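You operate a simulated robot arm through the tools that you are given. There is no shell and no other tool. Be economical: measure what you need, move in short steps, check, and stop when the job is done.

You run a simulated two-armed robot. Do the job below in one go: nothing can be reset, and whatever is moved stays where it is left.

Task
Put the green card case on the bare stretch of the counter away on the middle shelf of the print cart. Then take the blue bow tie on the counter above the trunk and put it away in the front of the prop tray. Then put the orange card case on the counter above the trunk away on the middle shelf of the print cart. Then turn the heat dial to 40 C. Then press the print key two times. Then push the right bench drawer shut. Then open the green drawer, fetch the green letter tile that says "!" from the bare stretch of the counter and set it in the wide bay of the green drawer and shut the drawer again. Then fetch the purple battery pack and set it on the mending bench top. Keep to this order. Set down upright: purple battery pack.

The check looks at the end state, three seconds after you hand in, the way a careful person would. Anything else that was tipped, shoved, dropped, spilled or broken makes it a failure.

Robot
Two 6-joint arms with two-finger parallel grippers on one trunk, on a base that drives. Base frame: it is fixed to the floor where the robot stands at the start and does not move with it; the origin is under the middle of the robot, x ahead of it, y to its left, z up. Readings come in mm, degrees, newtons and seconds.
The left shoulder is at the start at [60, 187, 1072], the right one opposite. With the tool pointing down near the work surface each hand reaches from about 260 to 620 mm from the robot's upright axis, wherever it stands, measured 20 degrees to its own side. Places, roughly: blue bow tie (12x6x2 cm) [500, -100, 800]; front of the prop tray [-2600, -1500, 700]; green card case [500, 0, 750]; green drawer [600, -700, 700]; green letter tile [500, -750, 750]; heat dial [700, -6100, 900]; mending bench top [800, -5200, 900]; middle shelf of the print cart [-2000, -4100, 500]; orange card case [500, -250, 750]; print key [-1000, -4000, 1000]; purple battery pack [500, -500, 750]; right bench drawer [400, -2900, 700]; wide bay of the green drawer [600, -800, 600]. Payload 1.57 kg a hand.
Tool frame (each hand has its own): the origin (TCP) lies between the finger pads and is the grasp point; the fingertips stand 30 mm ahead of it; z points along the fingers, y is the line along which they close. The gripper opens to 110 mm. The fingers are 24 mm wide and 12 mm thick; the gripper's body (48 by 112 mm) begins 78 mm behind the TCP.
Orientation is that of the tool frame in the base frame, as a unit quaternion [x, y, z, w]. With the fingers straight down and closing along the base's y, the tool's x points along the base's -x, its y along +y and its z along -z.

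Tools
- The arms move only by the tool servo_tool. It takes "left_commands", "right_commands" or both (then of equal length, played together; a hand with none holds still); each is text: rows parted by semicolons, each of 7 numbers parted by spaces: the gripper command, from -1 (shut) to 1 (fully open), values between in proportion, then the shift along the tool's x, y, z in units of 300 mm (1.0 is 300 mm), then the turn, a rotation vector about the tool's x, y, z in units of 60 degrees (1.0 is 60 degrees). In form: grip dx dy dz ax ay az; .... A call has 1 to 10 rows; each row is the pose to reach, as a shift and turn from the pose commanded when the call began, along the tool's axes at that moment. A call with a number of a shift or a turn outside -1 to 1 is refused whole. Rows are played at 5 a second. More than 50 mm and 8.6 degrees between two rows, or a gripper value outside its range, and nothing of the call is played. A pose out of reach is approached as far as the arm can. The call stops where the force on the tool passes 40 N (or 10 N more than at its start, if that is more) or the arm is blocked; 0.2 s more then pass. The fingers move at their own pace (about 153 mm/s each) and stop on an object; they squeeze with about 35 N. The grip force told is the motor's: it shows also when the fingers shut on nothing. Time passes only in rows, and 0.2 s behind the last, so rows that repeat a pose let the fingers close. The reply holds the time, the measured pose of the TCP, the force on the tool along the base axes, the opening and the grip force, in the units named above and with some noise, with the torque about the TCP (base axes, N m) and any sound that the robot's microphone picked up, and new pictures: "views" is both (left out), scene, wrist or none (wrist: the cameras of the hands that moved).
- Cameras (640 x 400 px; columns grow to the right, rows downward): "scene" is now at [-3.5, -46.7, 1595.9]; the picture's right is [-0.60, -0.80, 0.00], its down [-0.67, 0.50, -0.55] and it looks along [0.44, -0.33, -0.83] (base axes); focal length 258 px, centre (320, 200). "left" rides on the left gripper at [70, -16, -141] in its tool frame; the picture's right is [0.23, 0.97, 0.00], its down [-0.85, 0.20, -0.48] and it looks along [-0.47, 0.11, 0.88] (tool axes); focal length 222 px, centre (320, 200). "right" rides on the right gripper at [70, 16, -141] in its tool frame; the picture's right is [-0.23, 0.97, 0.00], its down [-0.86, -0.20, -0.48] and it looks along [-0.47, -0.11, 0.88] (tool axes); focal length 222 px, centre (320, 200).
- raise_lower(by): slides the trunk up (or, below 0, down) by that many mm; the arms and the scene camera ride with it, the base frame stays. It gives what a move gives, with no picture.
- drive_base(legs): drives the robot by 1 to 6 legs, each [ahead, left, turn to the left] in mm, mm and degrees, along the robot's own axes; the way and the turn of a leg run together, so that a leg with both is an arc; at most 1500 mm and 180 degrees a leg. The arms and the cameras ride along, it lands a little off, and it stops where it bumps. It gives what a move gives, and a new picture of the scene camera.
- head_to(pan, tilt): turns the head with the scene camera to pan (to the left, within 86 degrees either way) and tilt (down, from -29 to 69), counted from straight ahead of the robot. It gives what a move gives, and a new picture of the scene camera.
- locate(camera, pixels): for up to 12 pixels [column, row] of the newest picture of that camera ("zoom" is the newest enlarged one), the place [x, y, z] in the base frame of the surface seen there, good to about 3 mm, but the place of the scene camera against the robot may be out by one fixed shift of up to 12 mm in any direction. The clock stands still meanwhile.
- inspect(camera, box): a new picture of the part [left, top, right, bottom] of that camera's present view, enlarged. The clock stands still meanwhile.
- finish_job(): hands the job in; it is judged then, once.

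Go step by step. Measure first, check grasps and placings, and put right what went wrong. The budget is 145 turns and 260 pictures, counting those below and the enlarged ones. Unless the task says otherwise, let go and move clear before handing in.

The tools are called after "Request:" as name(argument=value, ...) on one line, values as JSON. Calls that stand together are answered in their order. servo_tool: Moves the arms, as the interface text tells. Its arguments: {"type":"object","properties":{"left_commands":{"type":"string"},"right_commands":{"type":"string"},"views":{"type":"string","enum":["both","scene","wrist","none"]}},"required":[]} The other tools are called the same way: raise_lower (by) slides the trunk up or down; drive_base (legs) drives the base; head_to (pan, tilt) turns the head that bears the scene camera; locate (camera, pixels) gives the place of the surface under pixels of a picture; inspect (camera, box) takes an enlarged picture of a part of a camera's view; finish_job () hands the job in.

At the start:

```text
clock: 0.0
left_tool_pos: [398.9, -75.7, 1092.8]
left_orientation: [-0.001, 1.0, 0.0, 0.001]
left_wrist_force: [-0.1, -0.2, -0.7]
left_moment: [0.01, -0.03, 0.01]
left_gripper_width: 109.9
left_gripper_force: 0.1
right_tool_pos: [295.1, -368.2, 1093.1]
right_orientation: [0.0, 1.0, 0.0, 0.0]
right_wrist_force: [-0.5, -0.5, -0.3]
right_moment: [-0.04, -0.02, -0.01]
right_gripper_width: 110.2
right_gripper_force: 0.0
trunk travel left (down, up): [-700.0, 290.0]
robot x, y, heading: [-3.1, 2.7, 0.1]
head pan, tilt: [-37.0, 56.6]
```

scene: 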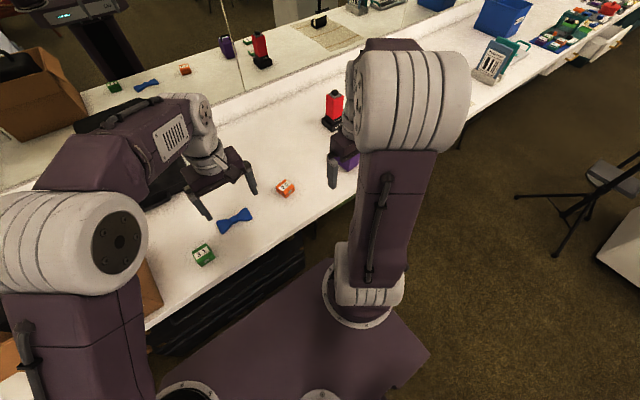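
right: 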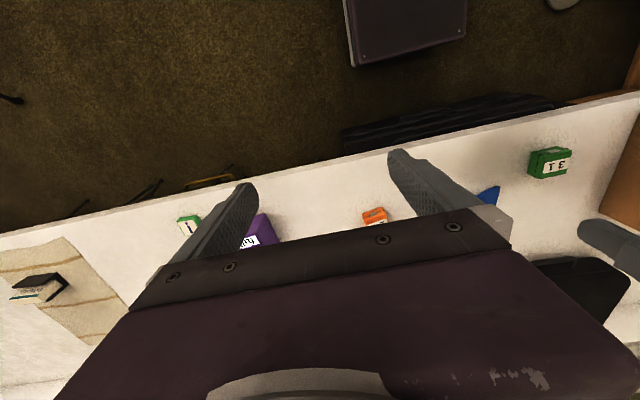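
left: 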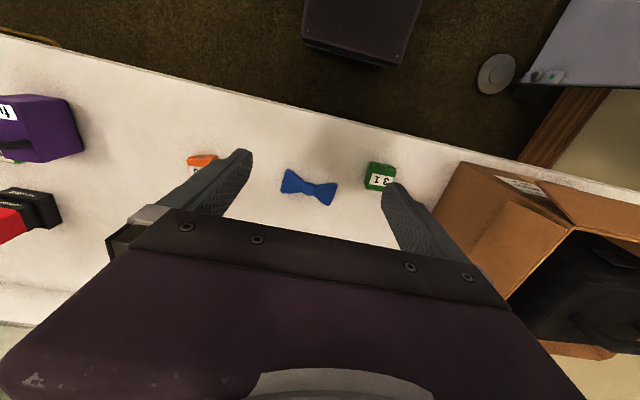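

The scene picture shows the green case at (204,255), the bow tie at (235,220) and the orange case at (285,187). I'll measure them in the scene and left cameras.

Request:
locate(camera="scene", pixels=[[204, 250], [204, 261], [235, 219], [222, 226], [249, 212], [285, 185], [285, 192], [348, 163], [150, 320], [240, 255]])

Request:
locate(camera="left", pixels=[[380, 169], [382, 180], [369, 172], [394, 178], [310, 187], [287, 180], [333, 193], [202, 158], [420, 160], [40, 110], [30, 140]])

Request:
inspect(camera="left", box=[270, 130, 430, 230])

Request:
inspect(camera="right", box=[160, 180, 400, 330])

```text
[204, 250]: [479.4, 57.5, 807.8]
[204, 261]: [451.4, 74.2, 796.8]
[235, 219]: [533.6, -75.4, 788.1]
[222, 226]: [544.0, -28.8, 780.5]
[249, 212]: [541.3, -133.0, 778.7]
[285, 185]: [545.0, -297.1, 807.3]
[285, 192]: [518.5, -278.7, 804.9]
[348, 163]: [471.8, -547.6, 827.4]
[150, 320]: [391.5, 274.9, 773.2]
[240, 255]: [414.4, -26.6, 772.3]
```

```text
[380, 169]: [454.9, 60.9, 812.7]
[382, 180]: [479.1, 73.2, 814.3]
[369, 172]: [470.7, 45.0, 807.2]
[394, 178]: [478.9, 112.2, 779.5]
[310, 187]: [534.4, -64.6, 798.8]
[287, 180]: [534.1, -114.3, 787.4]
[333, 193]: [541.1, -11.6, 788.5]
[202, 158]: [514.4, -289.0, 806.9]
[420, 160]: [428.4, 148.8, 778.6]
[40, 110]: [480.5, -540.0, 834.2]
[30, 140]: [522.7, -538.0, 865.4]
```

```text
4.00 times, centred on (350, 180) of left
```

zoom: 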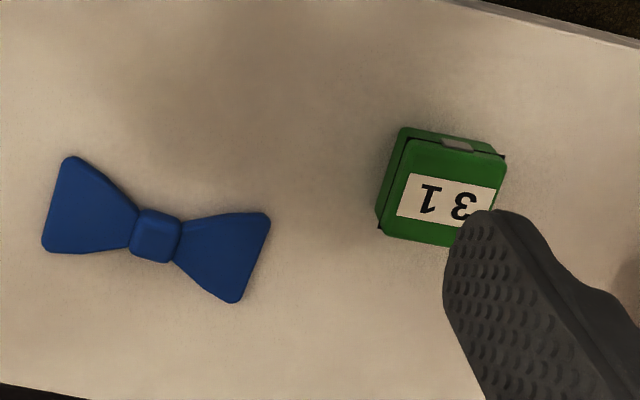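

```text
2.67 times, centred on (280, 255) of right
```

zoom: 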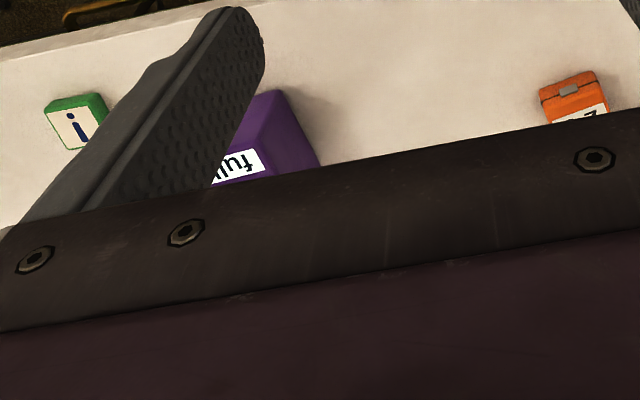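

The green case sits around [472, 67] with its top near z 812, on a counter at about 776. I'll bring the left hand above it and look.

Request:
servo_tool(left_commands="1 -0.04 0.08 0.1 0 0 0; 1 -0.08 0.16 0.2 0 0 0; 1 -0.12 0.24 0.3 0 0 0; 1 -0.16 0.32 0.4 0 0 0; 1 -0.2 0.4 0.5 0 0 0; 1 -0.243 0.475 0.6 0 0 0; 1 -0.243 0.475 0.6 0 0 0", views="wrist")

Request:
head_to(pan=-80, tilt=15)

```text
clock: 1.6
left_tool_pos: [474.5, 66.3, 913.3]
left_orientation: [0.0, 1.0, 0.0, 0.001]
left_wrist_force: [0.4, -0.4, -0.2]
left_moment: [0.02, 0.02, -0.02]
left_gripper_width: 109.9
left_gripper_force: 0.0
right_tool_pos: [294.9, -368.3, 1092.8]
right_orientation: [0.0, 1.0, 0.0, 0.0]
right_wrist_force: [-0.6, -0.2, -0.3]
right_moment: [0.01, -0.04, 0.02]
right_gripper_width: 109.9
right_gripper_force: 0.1
trunk travel left (down, up): [-700.0, 290.0]
robot x, y, heading: [-1.0, -1.9, 0.3]
head pan, tilt: [-37.0, 56.6]
```

left: 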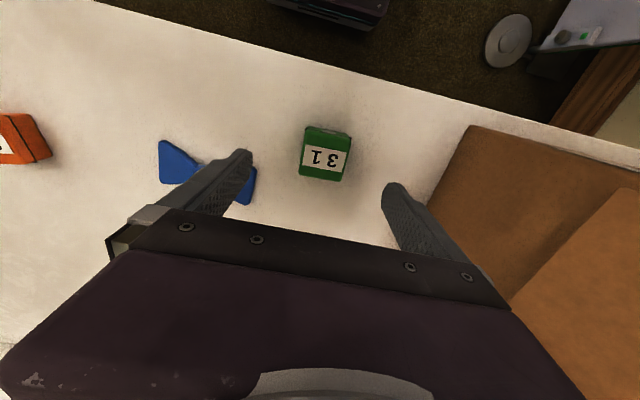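

```text
clock: 2.7
left_tool_pos: [475.3, 65.7, 912.1]
left_orientation: [0.001, 1.0, 0.0, -0.001]
left_wrist_force: [-0.3, 0.3, 0.0]
left_moment: [0.04, 0.0, -0.01]
left_gripper_width: 110.1
left_gripper_force: 0.1
right_tool_pos: [295.7, -366.6, 1093.2]
right_orientation: [0.0, 1.0, 0.001, 0.0]
right_wrist_force: [0.1, 0.2, 1.2]
right_moment: [-0.02, 0.01, 0.01]
right_gripper_width: 110.0
right_gripper_force: 0.1
trunk travel left (down, up): [-700.0, 290.0]
robot x, y, heading: [-1.4, 3.6, 0.0]
head pan, tilt: [-80.0, 15.0]
```

scene: 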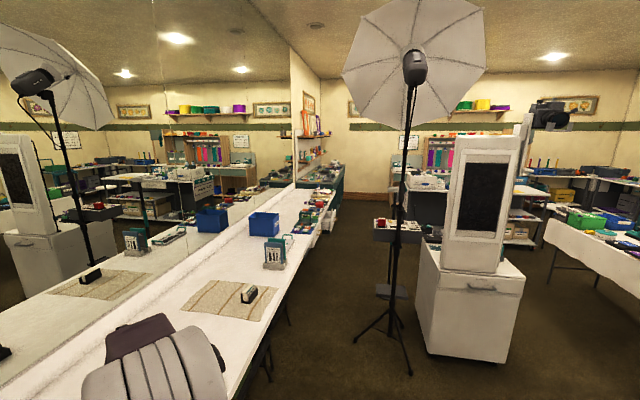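

The left wrist picture has the green case between the fingers near (325,152). I'll zoom in to get its angle, and zoom the room to see the layout.

Request:
locate(camera="left", pixels=[[304, 174], [338, 178], [308, 132], [350, 137], [311, 140], [346, 148], [325, 130], [324, 165]])

Request:
inspect(camera="left", box=[270, 110, 398, 190])

Request:
inspect(camera="scene", box=[240, 80, 640, 330])

Request:
locate(camera="scene", pixels=[[386, 325], [410, 370], [466, 325], [466, 358], [523, 272], [430, 232], [380, 222], [350, 200], [500, 320], [560, 290], [260, 340], [560, 225]])

```text
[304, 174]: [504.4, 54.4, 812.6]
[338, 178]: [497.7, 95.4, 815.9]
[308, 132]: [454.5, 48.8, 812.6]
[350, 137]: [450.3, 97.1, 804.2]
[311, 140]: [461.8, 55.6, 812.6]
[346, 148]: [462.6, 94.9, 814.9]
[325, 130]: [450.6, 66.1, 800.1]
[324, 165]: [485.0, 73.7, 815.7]
```

```text
5.00 times, centred on (334, 150) of left
```

zoom: 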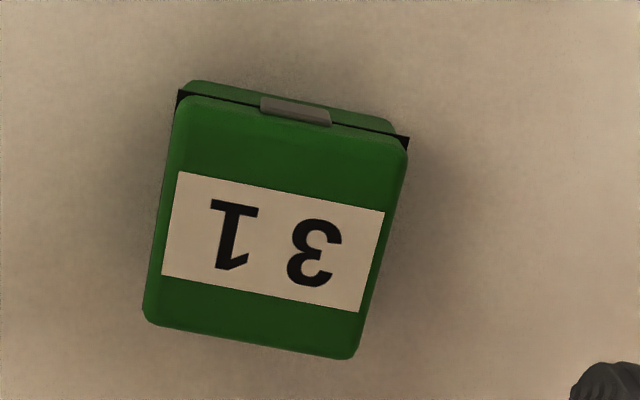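

```text
1.60 times, centred on (440, 205) of scene
```

zoom: 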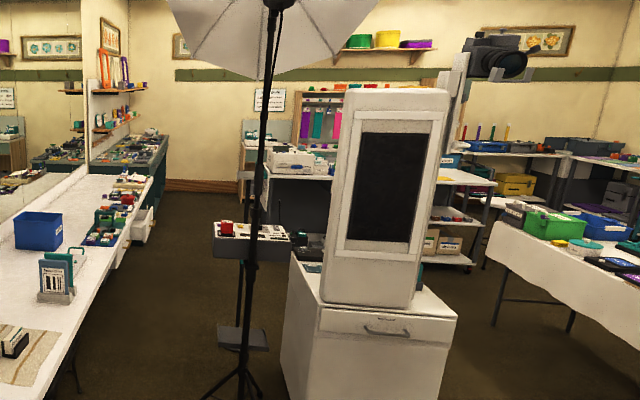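

```text
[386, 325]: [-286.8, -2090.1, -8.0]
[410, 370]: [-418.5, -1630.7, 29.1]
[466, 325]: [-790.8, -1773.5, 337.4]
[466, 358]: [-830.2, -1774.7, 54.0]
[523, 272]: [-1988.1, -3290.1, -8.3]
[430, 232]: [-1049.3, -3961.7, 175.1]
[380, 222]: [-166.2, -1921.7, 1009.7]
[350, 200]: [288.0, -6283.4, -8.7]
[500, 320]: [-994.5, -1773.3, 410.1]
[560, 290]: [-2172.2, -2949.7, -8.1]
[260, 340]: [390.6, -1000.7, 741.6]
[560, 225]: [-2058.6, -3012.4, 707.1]
```

The case is aligned with the base axes, centred about [477, 73] and roughly 46 mm wide. I'll lower the left hand with a 7 mm shift in y and close.

Request:
servo_tool(left_commands="1 -0.005 0.025 0.12 0 0 0; 1 -0.005 0.025 0.24 0 0 0; 1 -0.005 0.025 0.337 0 0 0; -1 -0.005 0.025 0.337 0 0 0; -1 -0.005 0.025 0.337 0 0 0; -1 -0.005 0.025 0.337 0 0 0; -1 -0.005 0.025 0.2 0 0 0; -1 -0.005 0.025 0.05 0 0 0; -1 -0.005 0.025 -0.1 0 0 0; -1 -0.005 0.025 -0.2 0 0 0", views="wrist")

Request:
head_to(pan=-86, tilt=-5)

```text
clock: 4.9
left_tool_pos: [475.2, 73.2, 973.9]
left_orientation: [0.0, 1.0, -0.001, 0.0]
left_wrist_force: [0.6, -0.1, -0.2]
left_moment: [0.0, 0.0, 0.0]
left_gripper_width: 51.4
left_gripper_force: 34.8
right_tool_pos: [294.6, -368.2, 1092.8]
right_orientation: [0.0, 1.0, 0.001, 0.0]
right_wrist_force: [-0.3, -0.5, 0.3]
right_moment: [-0.01, 0.02, -0.01]
right_gripper_width: 110.1
right_gripper_force: 0.0
trunk travel left (down, up): [-700.0, 290.0]
robot x, y, heading: [-5.1, 0.3, 0.2]
head pan, tilt: [-80.0, 15.0]
```

left: 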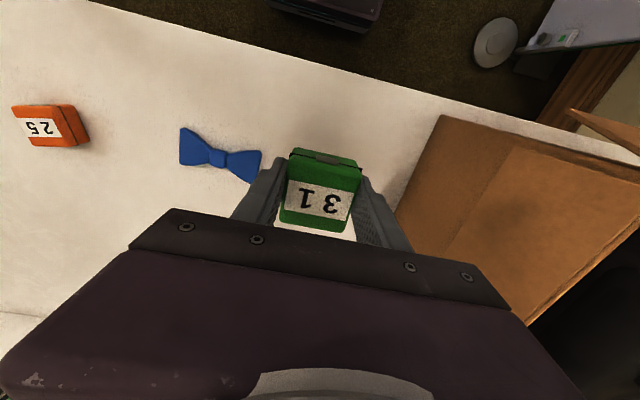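

```text
clock: 5.7
left_tool_pos: [476.3, 72.8, 972.6]
left_orientation: [0.0, 1.0, 0.0, -0.001]
left_wrist_force: [0.0, -0.5, -1.6]
left_moment: [-0.02, 0.0, 0.0]
left_gripper_width: 51.2
left_gripper_force: 35.4
right_tool_pos: [295.0, -366.2, 1093.7]
right_orientation: [0.0, 1.0, 0.0, -0.001]
right_wrist_force: [0.3, 0.4, 0.1]
right_moment: [0.0, 0.02, 0.01]
right_gripper_width: 110.3
right_gripper_force: 0.1
trunk travel left (down, up): [-700.0, 290.0]
robot x, y, heading: [1.0, 1.1, -0.0]
head pan, tilt: [-85.9, -5.0]
```

scene: 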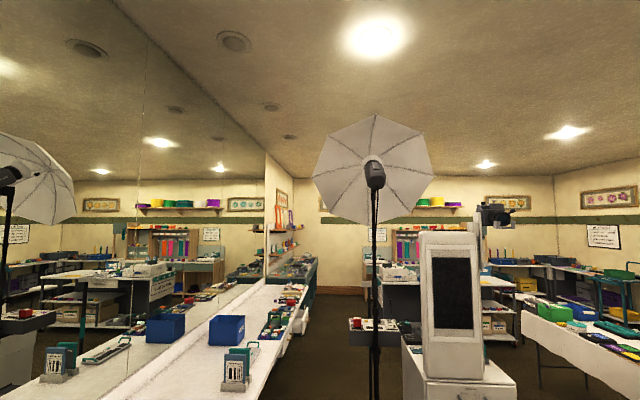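

The case is held at 51 mm opening. I'll back away from the counter, turn toward the room, and look at what's there.

Request:
drive_base(legs=[[-300, 0, 0], [0, 0, -90]])

Request:
head_to(pan=-30, tilt=25)

```text
clock: 11.7
left_tool_pos: [-237.9, -479.1, 972.6]
left_orientation: [0.716, 0.698, 0.001, 0.0]
left_wrist_force: [0.6, 0.3, 0.2]
left_moment: [0.01, -0.02, -0.01]
left_gripper_width: 51.1
left_gripper_force: 35.0
right_tool_pos: [-672.6, -285.5, 1092.6]
right_orientation: [0.716, 0.698, -0.001, 0.0]
right_wrist_force: [-0.3, 0.6, 0.1]
right_moment: [0.02, 0.01, 0.04]
right_gripper_width: 110.0
right_gripper_force: 0.1
trunk travel left (down, up): [-700.0, 290.0]
robot x, y, heading: [-301.9, -0.1, -91.6]
head pan, tilt: [-85.9, -5.0]
```

scene: 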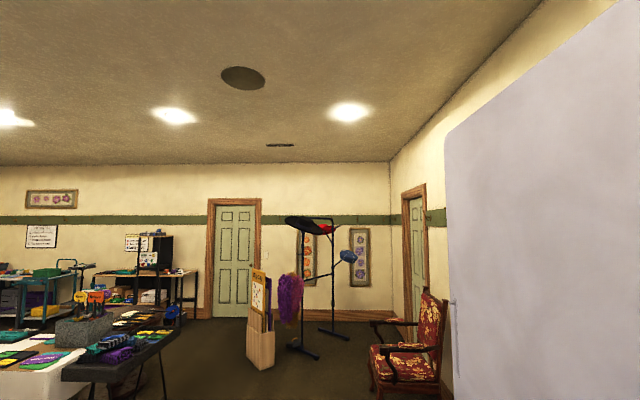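

```text
clock: 12.9
left_tool_pos: [-237.8, -479.7, 973.3]
left_orientation: [0.716, 0.698, 0.001, 0.0]
left_wrist_force: [0.1, 0.7, 0.3]
left_moment: [0.01, -0.01, -0.03]
left_gripper_width: 51.0
left_gripper_force: 34.9
right_tool_pos: [-673.7, -285.8, 1093.0]
right_orientation: [0.716, 0.698, 0.0, 0.0]
right_wrist_force: [0.3, -0.2, -0.8]
right_moment: [0.02, -0.02, 0.02]
right_gripper_width: 109.8
right_gripper_force: 0.0
trunk travel left (down, up): [-700.0, 290.0]
robot x, y, heading: [-297.1, 1.1, -91.7]
head pan, tilt: [-30.0, 25.0]
```

scene: 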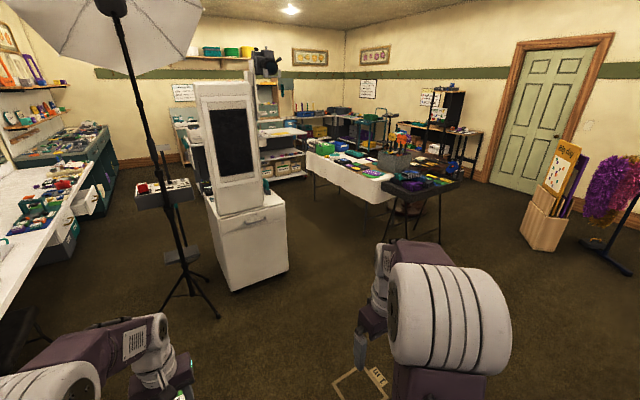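

Now the room is visible: the kiosk at (240,200), the cloth table at (360,175), the dark tray at (425,185), and a cart with shelves at (285,160). I'll measure these.

Request:
locate(camera="scene", pixels=[[289, 268], [232, 290], [207, 200], [430, 255], [388, 245], [318, 200], [405, 190], [425, 180], [300, 180], [285, 155], [217, 315], [195, 240]])

Request:
inspect(camera="scene", box=[240, 90, 480, 240])

Request:
inspect(camera="scene", box=[0, 60, 320, 260])

```text
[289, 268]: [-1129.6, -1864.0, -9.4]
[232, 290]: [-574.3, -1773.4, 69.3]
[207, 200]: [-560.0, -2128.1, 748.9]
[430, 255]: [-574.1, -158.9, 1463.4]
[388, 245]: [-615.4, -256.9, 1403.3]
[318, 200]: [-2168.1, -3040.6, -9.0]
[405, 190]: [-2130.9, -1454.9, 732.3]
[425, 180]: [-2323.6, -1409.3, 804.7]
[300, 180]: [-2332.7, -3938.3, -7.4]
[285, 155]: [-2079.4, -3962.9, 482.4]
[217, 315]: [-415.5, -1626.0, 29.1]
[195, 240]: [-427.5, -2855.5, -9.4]
```

```text
2.67 times, centred on (360, 165) of scene
```

zoom: 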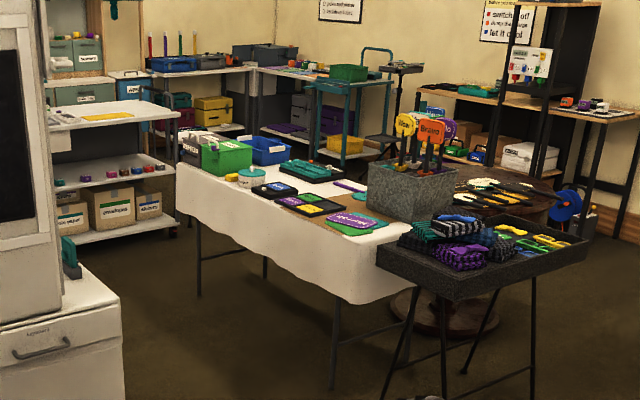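

```text
2.00 times, centred on (160, 160) of scene
```

zoom: 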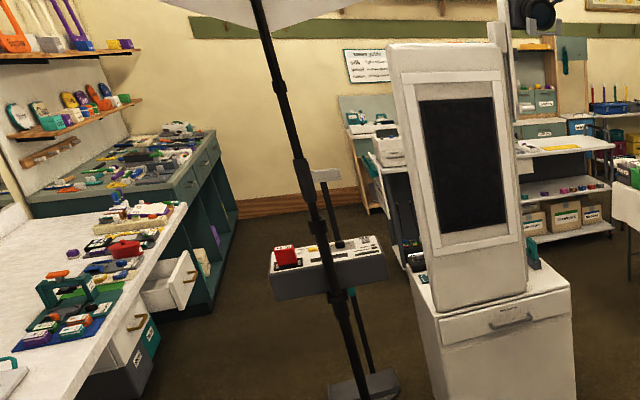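

The cart's middle shelf is near [-2080, -3960, 482], and the lane between the kiosk (x > -1130) and the tables (x < -2130) looks clear. I'll drive down x ≈ -1600.

Request:
drive_base(legs=[[0, -1300, 1.7], [1300, 0, 0], [1200, 0, 0]])

Request:
head_to(pan=-10, tilt=30)

```text
clock: 31.3
left_tool_pos: [-1495.3, -2993.5, 973.9]
left_orientation: [0.708, 0.707, 0.0, -0.001]
left_wrist_force: [0.6, -0.5, -1.3]
left_moment: [-0.01, 0.02, 0.01]
left_gripper_width: 51.2
left_gripper_force: 35.0
right_tool_pos: [-1935.4, -2810.1, 1092.6]
right_orientation: [0.708, 0.707, 0.0, 0.0]
right_wrist_force: [-0.3, -0.6, 0.4]
right_moment: [0.03, 0.0, -0.03]
right_gripper_width: 110.0
right_gripper_force: 0.0
trunk travel left (down, up): [-700.0, 290.0]
robot x, y, heading: [-1568.3, -2515.8, -90.2]
head pan, tilt: [-30.0, 25.0]
```

scene: 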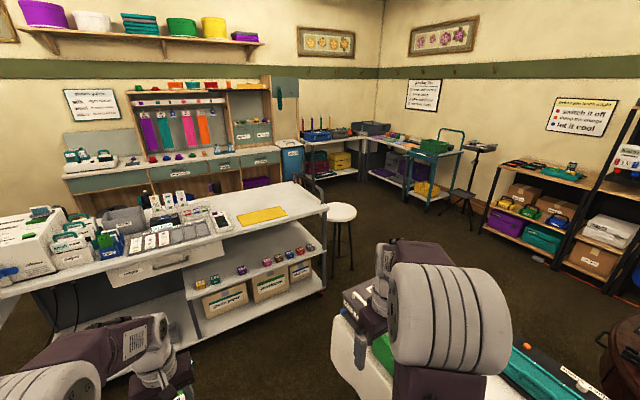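

```text
clock: 32.1
left_tool_pos: [-1495.1, -2993.2, 973.9]
left_orientation: [0.708, 0.706, 0.0, 0.0]
left_wrist_force: [0.6, -1.1, -1.3]
left_moment: [-0.02, 0.0, 0.0]
left_gripper_width: 51.0
left_gripper_force: 35.4
right_tool_pos: [-1935.1, -2810.6, 1092.3]
right_orientation: [0.708, 0.706, 0.001, -0.001]
right_wrist_force: [-0.3, 0.0, 0.4]
right_moment: [-0.05, -0.01, 0.04]
right_gripper_width: 109.8
right_gripper_force: 0.1
trunk travel left (down, up): [-700.0, 290.0]
robot x, y, heading: [-1565.4, -2516.4, -90.3]
head pan, tilt: [-10.0, 30.0]
```

scene: 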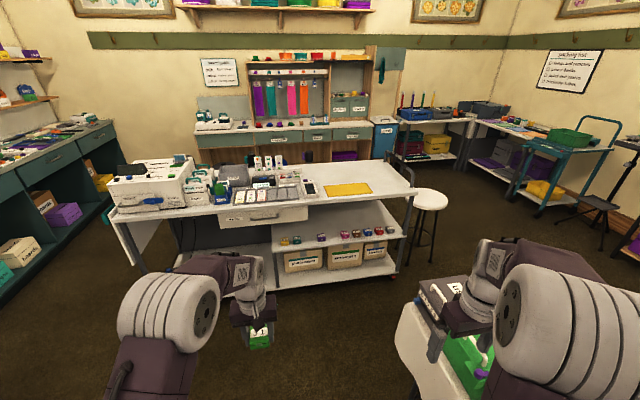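

The cart opens toward us (+y), with card cases lined up on the middle shelf around (335,235). I'll zoom in and measure the shelf.

Request:
inspect(camera="scene", box=[240, 160, 440, 285])

Request:
locate(camera="scene", pixels=[[275, 251], [402, 234], [330, 245], [310, 205], [400, 192], [312, 222], [343, 237], [285, 242], [300, 240], [360, 225], [375, 232], [321, 238]])

Request:
inspect(camera="scene", box=[100, 130, 340, 280])

```text
3.20 times, centred on (340, 222) of scene
```

zoom: 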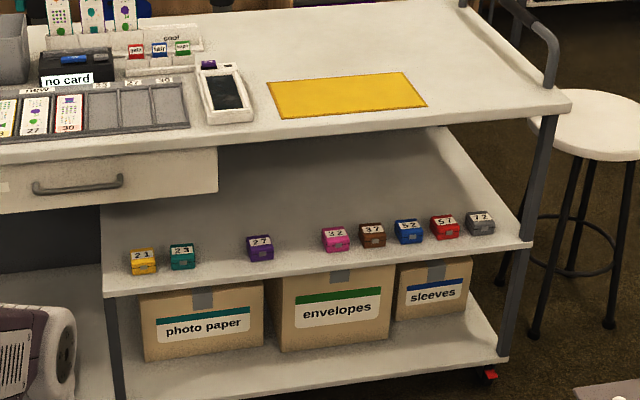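

```text
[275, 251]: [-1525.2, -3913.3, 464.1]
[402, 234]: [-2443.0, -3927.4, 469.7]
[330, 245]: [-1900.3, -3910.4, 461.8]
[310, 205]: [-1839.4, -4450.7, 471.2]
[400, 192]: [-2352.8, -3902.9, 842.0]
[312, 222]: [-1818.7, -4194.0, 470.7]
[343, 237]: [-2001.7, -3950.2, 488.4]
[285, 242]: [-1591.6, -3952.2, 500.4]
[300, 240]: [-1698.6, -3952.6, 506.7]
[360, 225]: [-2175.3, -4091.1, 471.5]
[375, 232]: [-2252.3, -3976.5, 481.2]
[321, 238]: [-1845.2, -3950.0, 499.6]
```

```text
2.67 times, centred on (220, 205) of scene
```

zoom: 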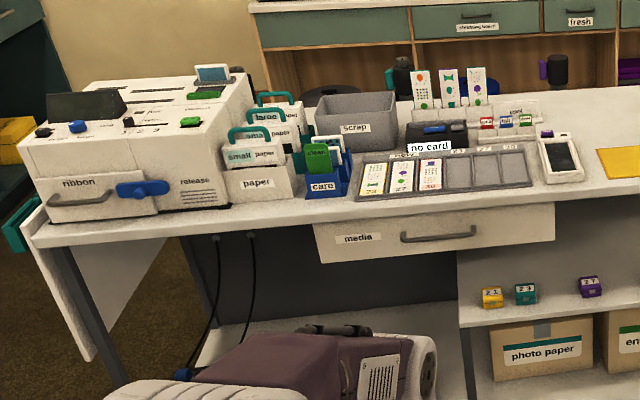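

The middle shelf is at z ≈ 470 with its cases in number order. There is a gap between 27 (x -1845) and 32 (x -2001) for "31", and one between 23 and 27 for "25". The cart top overhangs the shelf, so I must regrasp the case with a tilted hand; I'll measure the free part of the cart top.

Request:
locate(camera="scene", pixels=[[326, 196], [370, 193], [325, 187], [390, 188], [372, 172], [311, 192], [309, 183], [410, 190], [307, 212], [304, 222], [430, 200], [345, 199]])

Request:
drive_base(legs=[[830, 0, 0], [0, -430, 0]])

Request:
head_to(pan=15, tilt=50)

```text
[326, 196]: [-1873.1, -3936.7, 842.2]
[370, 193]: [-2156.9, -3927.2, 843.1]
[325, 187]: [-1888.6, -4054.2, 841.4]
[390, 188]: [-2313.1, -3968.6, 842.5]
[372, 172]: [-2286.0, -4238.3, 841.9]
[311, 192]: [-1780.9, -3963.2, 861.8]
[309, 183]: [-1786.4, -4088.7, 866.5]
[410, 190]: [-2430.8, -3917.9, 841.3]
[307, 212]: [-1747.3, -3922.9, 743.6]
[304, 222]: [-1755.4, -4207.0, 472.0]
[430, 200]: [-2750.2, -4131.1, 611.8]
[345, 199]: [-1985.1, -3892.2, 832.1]
```

```text
clock: 38.9
left_tool_pos: [-1899.8, -3833.3, 972.4]
left_orientation: [0.729, 0.685, 0.0, 0.0]
left_wrist_force: [-0.1, -0.7, -0.1]
left_moment: [0.0, -0.01, 0.0]
left_gripper_width: 51.1
left_gripper_force: 35.4
right_tool_pos: [-2328.0, -3624.2, 1092.6]
right_orientation: [0.729, 0.685, 0.001, 0.0]
right_wrist_force: [0.7, -0.7, 0.1]
right_moment: [0.02, -0.03, 0.0]
right_gripper_width: 110.1
right_gripper_force: 0.0
trunk travel left (down, up): [-700.0, 290.0]
robot x, y, heading: [-1939.1, -3351.0, -93.6]
head pan, tilt: [-10.0, 30.0]
stopped in leg 2: the robot was blocked; the commanded pose is now the measured one
```

scene: 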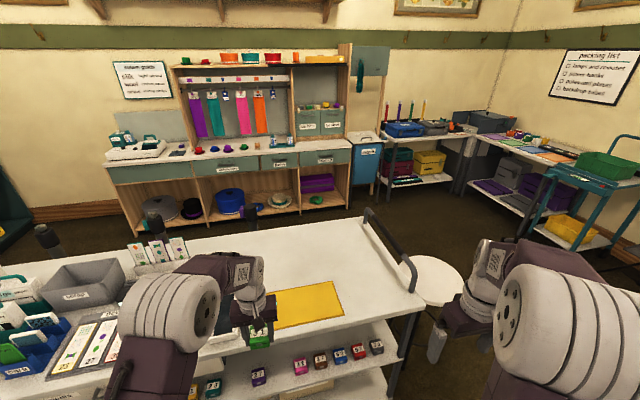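

```text
clock: 39.8
left_tool_pos: [-1898.9, -3833.7, 974.2]
left_orientation: [0.729, 0.684, 0.0, 0.0]
left_wrist_force: [-0.2, 0.7, -0.6]
left_moment: [0.0, 0.0, 0.0]
left_gripper_width: 51.0
left_gripper_force: 35.1
right_tool_pos: [-2328.2, -3624.0, 1092.6]
right_orientation: [0.729, 0.684, 0.0, 0.0]
right_wrist_force: [-0.6, 0.4, -0.7]
right_moment: [0.01, 0.02, 0.0]
right_gripper_width: 110.0
right_gripper_force: 0.2
trunk travel left (down, up): [-700.0, 290.0]
robot x, y, heading: [-1942.9, -3352.6, -93.6]
head pan, tilt: [15.0, 50.0]
```

scene: 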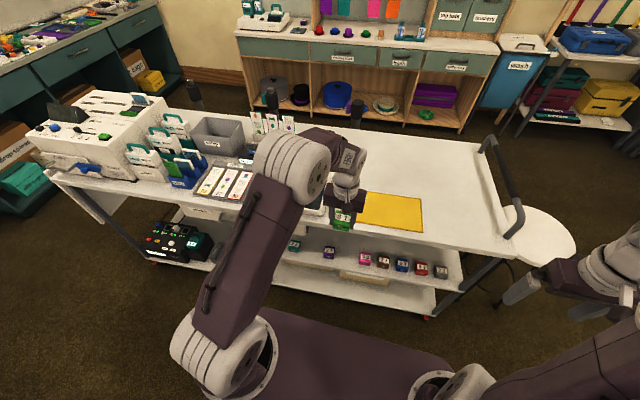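

The strafe was blocked at x ≈ -1940, probably by the cloth table to the right. I'll ease off left and forward, then look right to check nothing was disturbed.

Request:
drive_base(legs=[[0, 30, 0], [110, 0, 0], [0, 0, 3.6]])

Request:
head_to(pan=-86, tilt=45)

```text
clock: 41.9
left_tool_pos: [-1848.4, -3939.5, 974.4]
left_orientation: [0.708, 0.706, 0.0, 0.0]
left_wrist_force: [1.1, 0.8, 0.0]
left_moment: [-0.04, 0.02, 0.03]
left_gripper_width: 51.1
left_gripper_force: 35.1
right_tool_pos: [-2287.2, -3757.9, 1093.0]
right_orientation: [0.708, 0.706, -0.001, 0.0]
right_wrist_force: [0.2, -0.2, -0.5]
right_moment: [-0.02, 0.0, 0.0]
right_gripper_width: 110.0
right_gripper_force: 0.1
trunk travel left (down, up): [-700.0, 290.0]
robot x, y, heading: [-1919.2, -3469.9, -90.0]
head pan, tilt: [15.0, 50.0]
```

scene: 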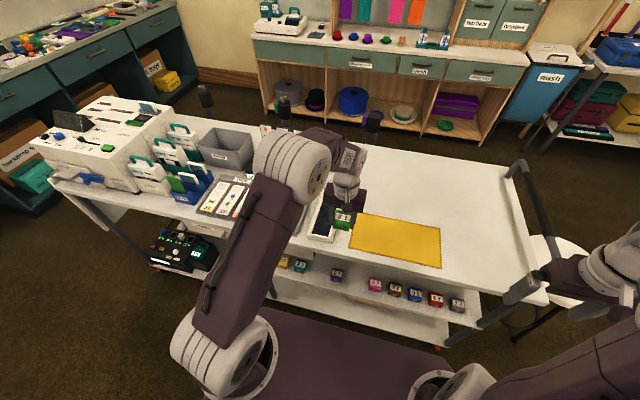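

```text
clock: 43.6
left_tool_pos: [-1846.8, -3940.1, 972.0]
left_orientation: [0.707, 0.707, 0.0, 0.0]
left_wrist_force: [0.7, -0.2, -0.4]
left_moment: [-0.01, -0.01, 0.04]
left_gripper_width: 51.2
left_gripper_force: 34.8
right_tool_pos: [-2286.0, -3758.5, 1093.5]
right_orientation: [0.707, 0.707, 0.0, 0.0]
right_wrist_force: [-0.6, 0.4, -0.5]
right_moment: [0.04, 0.0, -0.01]
right_gripper_width: 110.0
right_gripper_force: 0.1
trunk travel left (down, up): [-700.0, 290.0]
robot x, y, heading: [-1920.4, -3464.5, -89.9]
head pan, tilt: [-85.9, 45.0]
```

scene: 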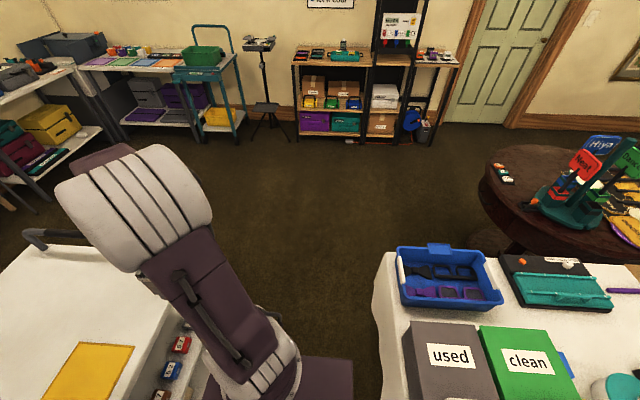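

Nothing on the table was disturbed. I'll set the case temporarily on the yellow mat on the cart top (z 842) so I can regrasp it with the hand tilted.

Request:
servo_tool(left_commands="-1 -0.05 -0.1 0 0 0 0; -1 -0.1 -0.2 0 0 0 0; -1 -0.133 -0.31 0.03 0 0 0; -1 -0.133 -0.31 0.15 0 0 0; -1 -0.133 -0.31 0.25 0 0 0; -1 -0.133 -0.31 0.3 0 0 0; -1 -0.133 -0.31 0.325 0 0 0; -1 -0.133 -0.31 0.325 0 0 0", views="wrist")

Request:
head_to(pan=0, tilt=60)

```text
clock: 45.4
left_tool_pos: [-1940.8, -3980.8, 880.5]
left_orientation: [0.707, 0.707, -0.004, 0.003]
left_wrist_force: [2.2, -5.3, 33.1]
left_moment: [0.31, -0.4, -0.07]
left_gripper_width: 51.2
left_gripper_force: 35.3
right_tool_pos: [-2287.3, -3756.3, 1094.8]
right_orientation: [0.708, 0.707, 0.0, 0.001]
right_wrist_force: [0.8, 0.2, 0.8]
right_moment: [0.0, 0.01, 0.01]
right_gripper_width: 110.0
right_gripper_force: 0.1
trunk travel left (down, up): [-700.0, 290.0]
robot x, y, heading: [-1919.4, -3463.0, -90.0]
head pan, tilt: [-85.9, 45.0]
```

left: 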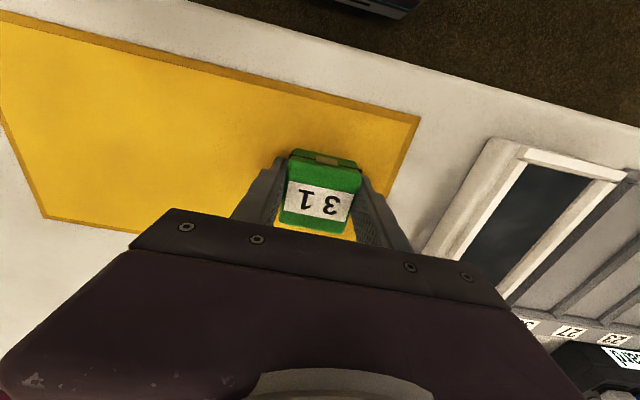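

```text
clock: 47.0
left_tool_pos: [-1941.7, -3980.9, 879.3]
left_orientation: [0.708, 0.706, -0.005, 0.001]
left_wrist_force: [3.0, -11.7, 43.2]
left_moment: [0.23, -1.11, -0.42]
left_gripper_width: 51.3
left_gripper_force: 35.2
right_tool_pos: [-2287.3, -3757.0, 1093.1]
right_orientation: [0.708, 0.706, -0.002, 0.001]
right_wrist_force: [0.8, 0.9, -0.4]
right_moment: [0.03, 0.0, -0.02]
right_gripper_width: 110.0
right_gripper_force: 0.1
trunk travel left (down, up): [-700.0, 290.0]
robot x, y, heading: [-1921.1, -3468.4, -89.9]
head pan, tilt: [0.0, 60.0]
```

scene: 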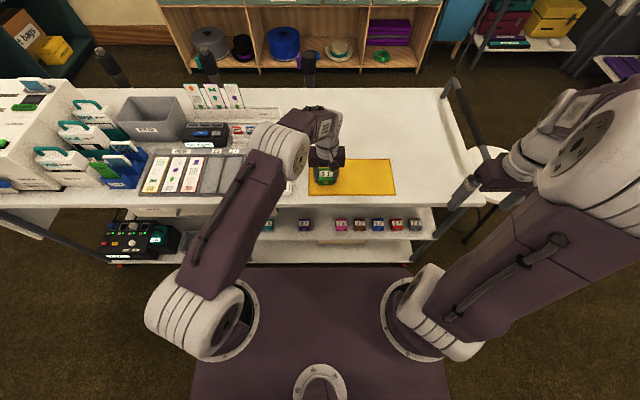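

The case is down (force about 40 N at TCP z 880). I'll relax 3 mm, open, tilt the hand 45° about the closing axis, and regrip.

Request:
servo_tool(left_commands="-1 0 0 -0.01 0 0 0; 0.4 0 0 -0.01 0 0 0; 0.4 0 0 -0.01 0 0 0; 0.4 0.01 0 -0.03 0 -0.125 0; 0.4 0.01 0 -0.03 0 -0.25 0; 0.4 0.01 0 -0.03 0 -0.375 0; 0.4 0.01 0 -0.03 0 -0.5 0; 0.4 0.01 0 -0.02 0 -0.625 0; 0.4 0.01 0 -0.01 0 -0.75 0; 0.4 0.01 0 -0.01 0 -0.75 0", views="wrist")

Request:
servo_tool(left_commands="-1 0 0 0 0 0 0; -1 0 0 0 0 0 0; -1 0 0 0 0 0 0; -1 -0.07 0 -0.07 0 0 0; -1 -0.14 0 -0.14 0 0 0; -1 -0.14 0 -0.14 0 0 0", views="both")

```text
clock: 49.2
left_tool_pos: [-1942.1, -3976.3, 878.7]
left_orientation: [0.654, 0.652, -0.272, 0.271]
left_wrist_force: [1.0, 6.9, 8.2]
left_moment: [0.06, 0.36, -0.27]
left_gripper_width: 76.6
left_gripper_force: 0.0
left hand out of reach, approached as far as the arm can: row 7, 8
right_tool_pos: [-2288.2, -3757.5, 1092.6]
right_orientation: [0.708, 0.706, 0.0, 0.001]
right_wrist_force: [-0.2, -1.2, -0.3]
right_moment: [0.04, -0.02, -0.01]
right_gripper_width: 110.2
right_gripper_force: 0.0
trunk travel left (down, up): [-700.0, 290.0]
robot x, y, heading: [-1921.4, -3463.0, -90.2]
head pan, tilt: [0.0, 60.0]
```

left: 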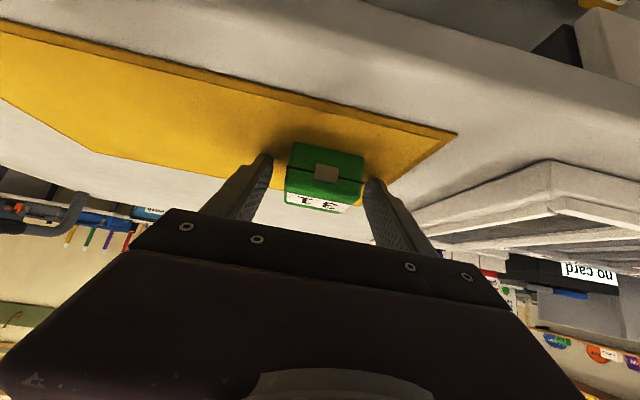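

```text
clock: 50.6
left_tool_pos: [-1939.0, -3978.0, 938.5]
left_orientation: [0.654, 0.652, -0.271, 0.271]
left_wrist_force: [0.0, -0.5, -0.4]
left_moment: [0.0, 0.03, 0.0]
left_gripper_width: 51.3
left_gripper_force: 35.2
right_tool_pos: [-2286.5, -3759.3, 1092.7]
right_orientation: [0.708, 0.706, 0.0, 0.0]
right_wrist_force: [0.1, -0.1, -0.2]
right_moment: [0.03, 0.02, -0.03]
right_gripper_width: 109.8
right_gripper_force: 0.1
trunk travel left (down, up): [-700.0, 290.0]
robot x, y, heading: [-1916.3, -3460.8, -90.3]
head pan, tilt: [0.0, 60.0]
```

scene: 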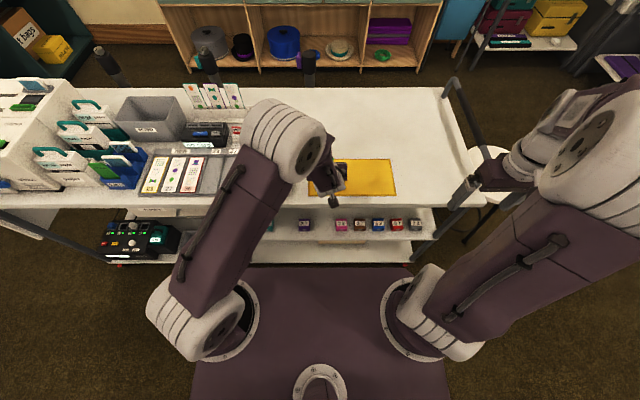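
left: 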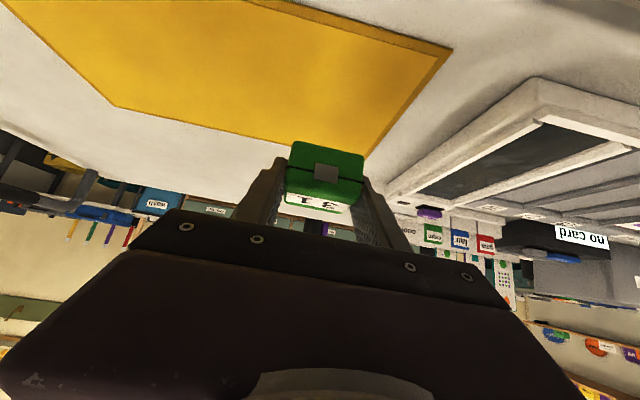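

The case is regripped at 45° and lifted. I'll draw the hand back clear of the cart top edge, then lower the trunk.

Request:
servo_tool(left_commands="-1 0.11 0 -0.11 0 0 0; -1 0.22 0 -0.22 0 0 0; -1 0.325 0 -0.325 0 0 0; -1 0.325 0 -0.325 0 0 0", views="none")

Request:
raise_lower(by=-350)

Request:
head_to(pan=0, tilt=50)

```text
clock: 51.6
left_tool_pos: [-1952.3, -3845.2, 950.5]
left_orientation: [0.655, 0.653, -0.267, 0.271]
left_wrist_force: [-0.3, 0.6, 0.5]
left_moment: [0.02, 0.02, -0.01]
left_gripper_width: 51.3
left_gripper_force: 35.2
left hand out of reach, approached as far as the arm can: row 3, 4
right_tool_pos: [-2288.6, -3759.1, 1091.3]
right_orientation: [0.708, 0.707, 0.0, 0.0]
right_wrist_force: [-0.7, 0.3, -0.8]
right_moment: [0.05, -0.02, 0.02]
right_gripper_width: 110.0
right_gripper_force: 0.1
trunk travel left (down, up): [-700.0, 290.0]
robot x, y, heading: [-1915.7, -3464.7, -90.1]
head pan, tilt: [0.0, 60.0]
```

```text
clock: 55.0
left_tool_pos: [-1952.5, -3846.4, 601.7]
left_orientation: [0.654, 0.653, -0.268, 0.272]
left_wrist_force: [-0.5, -0.4, -0.5]
left_moment: [-0.01, 0.02, -0.03]
left_gripper_width: 51.2
left_gripper_force: 35.0
right_tool_pos: [-2287.1, -3759.3, 743.7]
right_orientation: [0.707, 0.707, -0.001, 0.0]
right_wrist_force: [0.2, 0.4, 0.0]
right_moment: [0.02, 0.01, -0.03]
right_gripper_width: 110.1
right_gripper_force: 0.0
trunk travel left (down, up): [-350.0, 640.0]
robot x, y, heading: [-1921.2, -3463.3, -90.0]
head pan, tilt: [0.0, 60.0]
```

```text
clock: 55.8
left_tool_pos: [-1952.5, -3845.1, 600.7]
left_orientation: [0.654, 0.653, -0.268, 0.272]
left_wrist_force: [0.0, 0.3, 0.2]
left_moment: [0.02, -0.01, -0.01]
left_gripper_width: 51.0
left_gripper_force: 35.4
right_tool_pos: [-2288.4, -3757.5, 743.4]
right_orientation: [0.708, 0.706, 0.001, 0.0]
right_wrist_force: [1.0, -0.3, -0.8]
right_moment: [0.02, -0.01, 0.01]
right_gripper_width: 110.2
right_gripper_force: 0.1
trunk travel left (down, up): [-350.0, 640.0]
robot x, y, heading: [-1917.1, -3464.4, -89.9]
head pan, tilt: [0.0, 50.0]
```

scene: 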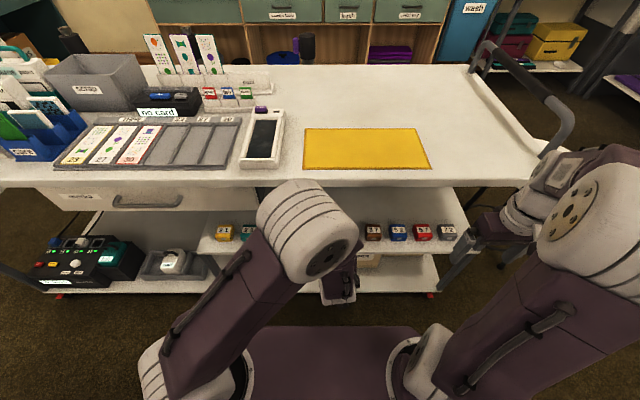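

The hand is in front of the shelf at TCP z 601. I'll look with the left wrist camera at the neighbouring cases.

Request:
inspect(camera="left", box=[0, 0, 640, 400])

Request:
inspect(camera="scene", box=[180, 180, 500, 310])

Request:
locate(camera="scene", pixels=[[223, 229], [223, 238], [248, 230], [248, 237], [373, 229], [372, 236], [398, 228], [422, 228], [447, 229], [447, 236], [422, 250], [250, 248]])

```text
1.00 times, centred on (320, 200) of left (not enlarged: the box is as wide or as high as the picture)
```

zoom: 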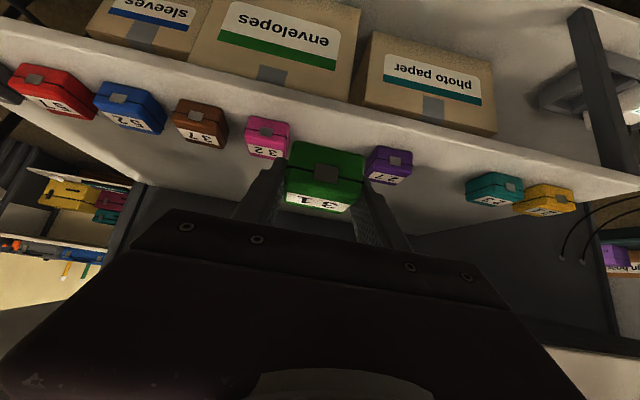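

```text
2.00 times, centred on (340, 245) of scene
```

zoom: 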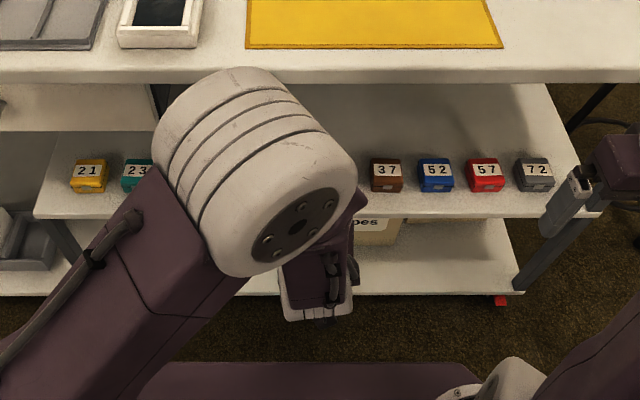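

```text
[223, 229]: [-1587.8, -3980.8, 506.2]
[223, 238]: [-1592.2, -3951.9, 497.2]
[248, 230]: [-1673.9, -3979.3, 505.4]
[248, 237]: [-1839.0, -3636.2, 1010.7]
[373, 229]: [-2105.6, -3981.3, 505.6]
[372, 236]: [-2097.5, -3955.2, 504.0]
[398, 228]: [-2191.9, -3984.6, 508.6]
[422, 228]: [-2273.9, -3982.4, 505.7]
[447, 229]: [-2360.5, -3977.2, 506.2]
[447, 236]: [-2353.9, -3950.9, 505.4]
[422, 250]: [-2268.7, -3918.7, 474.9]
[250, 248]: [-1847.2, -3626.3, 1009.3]
```

Pitch is about 86 mm, so slot "31" should be near x -1931, y -3977. I'll confirm the neighbours 32 and 27 through the wrist camera.

Request:
locate(camera="left", pixels=[[247, 125], [289, 131], [269, 122], [369, 155], [409, 162], [390, 153], [268, 152], [388, 179], [330, 122], [205, 134]])

```text
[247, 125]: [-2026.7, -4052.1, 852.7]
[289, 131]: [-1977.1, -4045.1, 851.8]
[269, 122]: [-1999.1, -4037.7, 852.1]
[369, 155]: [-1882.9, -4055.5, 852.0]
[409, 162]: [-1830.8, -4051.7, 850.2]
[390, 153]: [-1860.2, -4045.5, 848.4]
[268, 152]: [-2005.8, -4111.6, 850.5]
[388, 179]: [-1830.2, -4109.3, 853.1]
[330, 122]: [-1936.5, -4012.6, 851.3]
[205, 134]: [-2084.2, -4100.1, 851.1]
```

Those readings came from an old left picture. I'll make a small move toward the slot and take a fresh one.

Request:
servo_tool(left_commands="-1 0.03 0.035 0.03 0 0 0; -1 0.06 0.07 0.06 0 0 0; -1 0.06 0.07 0.06 0 0 0", views="wrist")

```text
clock: 56.6
left_tool_pos: [-1949.1, -3854.7, 594.4]
left_orientation: [0.655, 0.653, -0.264, 0.272]
left_wrist_force: [-0.5, 0.6, 0.2]
left_moment: [0.02, 0.02, 0.01]
left_gripper_width: 51.2
left_gripper_force: 34.6
left hand out of reach, approached as far as the arm can: row 1, 2, 3
right_tool_pos: [-2287.0, -3757.6, 742.4]
right_orientation: [0.707, 0.707, 0.0, 0.0]
right_wrist_force: [-0.4, 0.2, 0.6]
right_moment: [0.0, 0.07, 0.0]
right_gripper_width: 109.8
right_gripper_force: 0.1
trunk travel left (down, up): [-350.0, 640.0]
robot x, y, heading: [-1919.2, -3464.1, -90.0]
head pan, tilt: [0.0, 50.0]
```

left: 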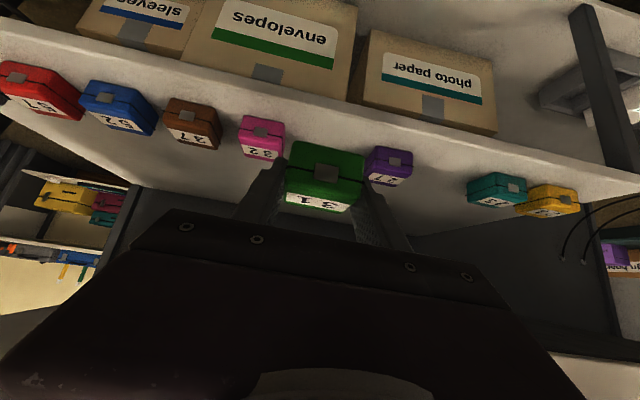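

The arm is cramped this close in. I'll take measurements of 32 and 27 now, then back the base off a little so the arm works further out.

Request:
locate(camera="left", pixels=[[242, 125], [281, 132], [262, 128], [369, 155], [409, 162], [390, 160], [262, 153], [388, 179], [380, 190], [430, 150]])

Request:
drive_base(legs=[[-110, 0, 0]])

```text
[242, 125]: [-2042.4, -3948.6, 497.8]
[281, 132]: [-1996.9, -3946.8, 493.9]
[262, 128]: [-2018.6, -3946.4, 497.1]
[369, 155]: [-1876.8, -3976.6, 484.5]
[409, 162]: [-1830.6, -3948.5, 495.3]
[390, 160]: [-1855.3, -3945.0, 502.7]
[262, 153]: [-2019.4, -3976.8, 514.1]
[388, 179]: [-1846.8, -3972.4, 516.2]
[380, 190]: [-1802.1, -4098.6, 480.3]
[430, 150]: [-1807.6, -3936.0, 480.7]
```

```text
clock: 57.8
left_tool_pos: [-1948.6, -3743.7, 595.3]
left_orientation: [0.655, 0.653, -0.264, 0.273]
left_wrist_force: [-0.5, -1.6, -0.2]
left_moment: [-0.01, -0.03, 0.0]
left_gripper_width: 51.1
left_gripper_force: 35.0
right_tool_pos: [-2288.1, -3647.9, 744.1]
right_orientation: [0.707, 0.707, 0.0, 0.0]
right_wrist_force: [0.2, 0.2, 0.7]
right_moment: [-0.02, -0.01, 0.03]
right_gripper_width: 110.0
right_gripper_force: 0.0
trunk travel left (down, up): [-350.0, 640.0]
robot x, y, heading: [-1918.9, -3351.7, -90.2]
head pan, tilt: [0.0, 50.0]
```

scene: 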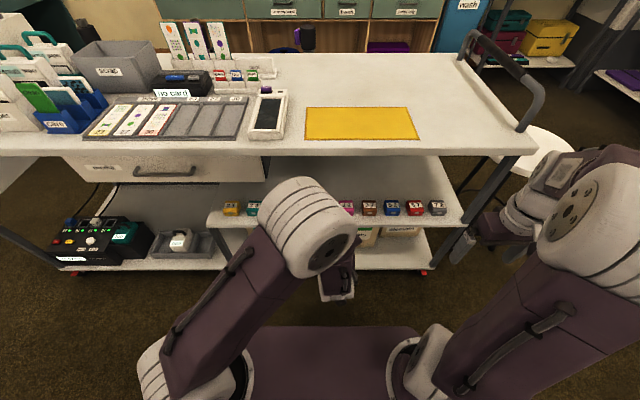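

The wrist camera gives 32 at x ≈ -2020 and 27 at x ≈ -1853, with fronts at y -3946 and the shelf at z ≈ 480. I'll move to [-1935, -3970] about 15 mm above the shelf and check before lowering.

Request:
servo_tool(left_commands="-1 -0.059 0.02 0.153 0 0 0; -1 -0.118 0.04 0.306 0 0 0; -1 -0.165 0.047 0.448 0 0 0; -1 -0.264 0.047 0.561 0 0 0; -1 -0.323 0.047 0.62 0 0 0; -1 -0.384 0.047 0.681 0 0 0; -1 -0.384 0.047 0.681 0 0 0", views="both")

```text
clock: 59.4
left_tool_pos: [-1932.9, -3968.5, 530.5]
left_orientation: [0.655, 0.653, -0.264, 0.272]
left_wrist_force: [0.1, -0.7, -1.4]
left_moment: [0.02, -0.02, -0.03]
left_gripper_width: 51.0
left_gripper_force: 35.0
right_tool_pos: [-2287.2, -3647.5, 742.9]
right_orientation: [0.707, 0.707, 0.0, 0.0]
right_wrist_force: [-0.8, -0.4, -0.6]
right_moment: [0.0, 0.0, -0.01]
right_gripper_width: 110.0
right_gripper_force: 0.0
trunk travel left (down, up): [-350.0, 640.0]
robot x, y, heading: [-1919.1, -3353.1, -90.2]
head pan, tilt: [0.0, 50.0]
```

scene: 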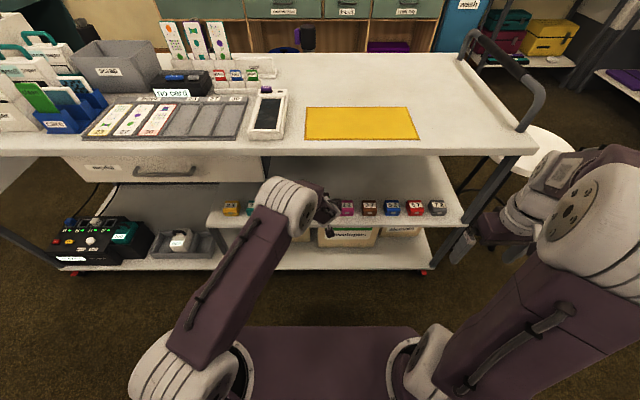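
left: 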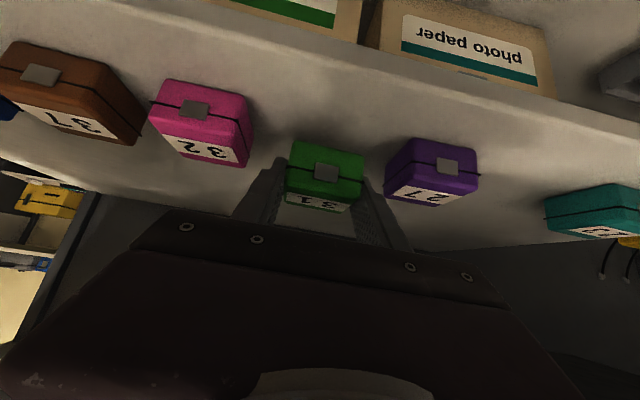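

The green case hangs between 32 and 27 with room on both sides. I'll check its front face against the neighbours.

Request:
locate(camera="left", pixels=[[205, 98], [325, 155], [440, 150], [325, 192], [245, 130], [391, 165], [288, 160], [362, 168], [320, 120]])

```text
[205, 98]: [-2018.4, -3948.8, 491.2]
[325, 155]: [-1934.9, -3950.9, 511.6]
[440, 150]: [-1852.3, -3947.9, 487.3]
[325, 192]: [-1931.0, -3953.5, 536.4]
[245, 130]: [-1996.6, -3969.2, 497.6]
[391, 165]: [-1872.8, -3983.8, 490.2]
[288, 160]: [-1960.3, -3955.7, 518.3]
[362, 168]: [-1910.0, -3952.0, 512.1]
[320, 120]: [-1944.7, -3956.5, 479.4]
```

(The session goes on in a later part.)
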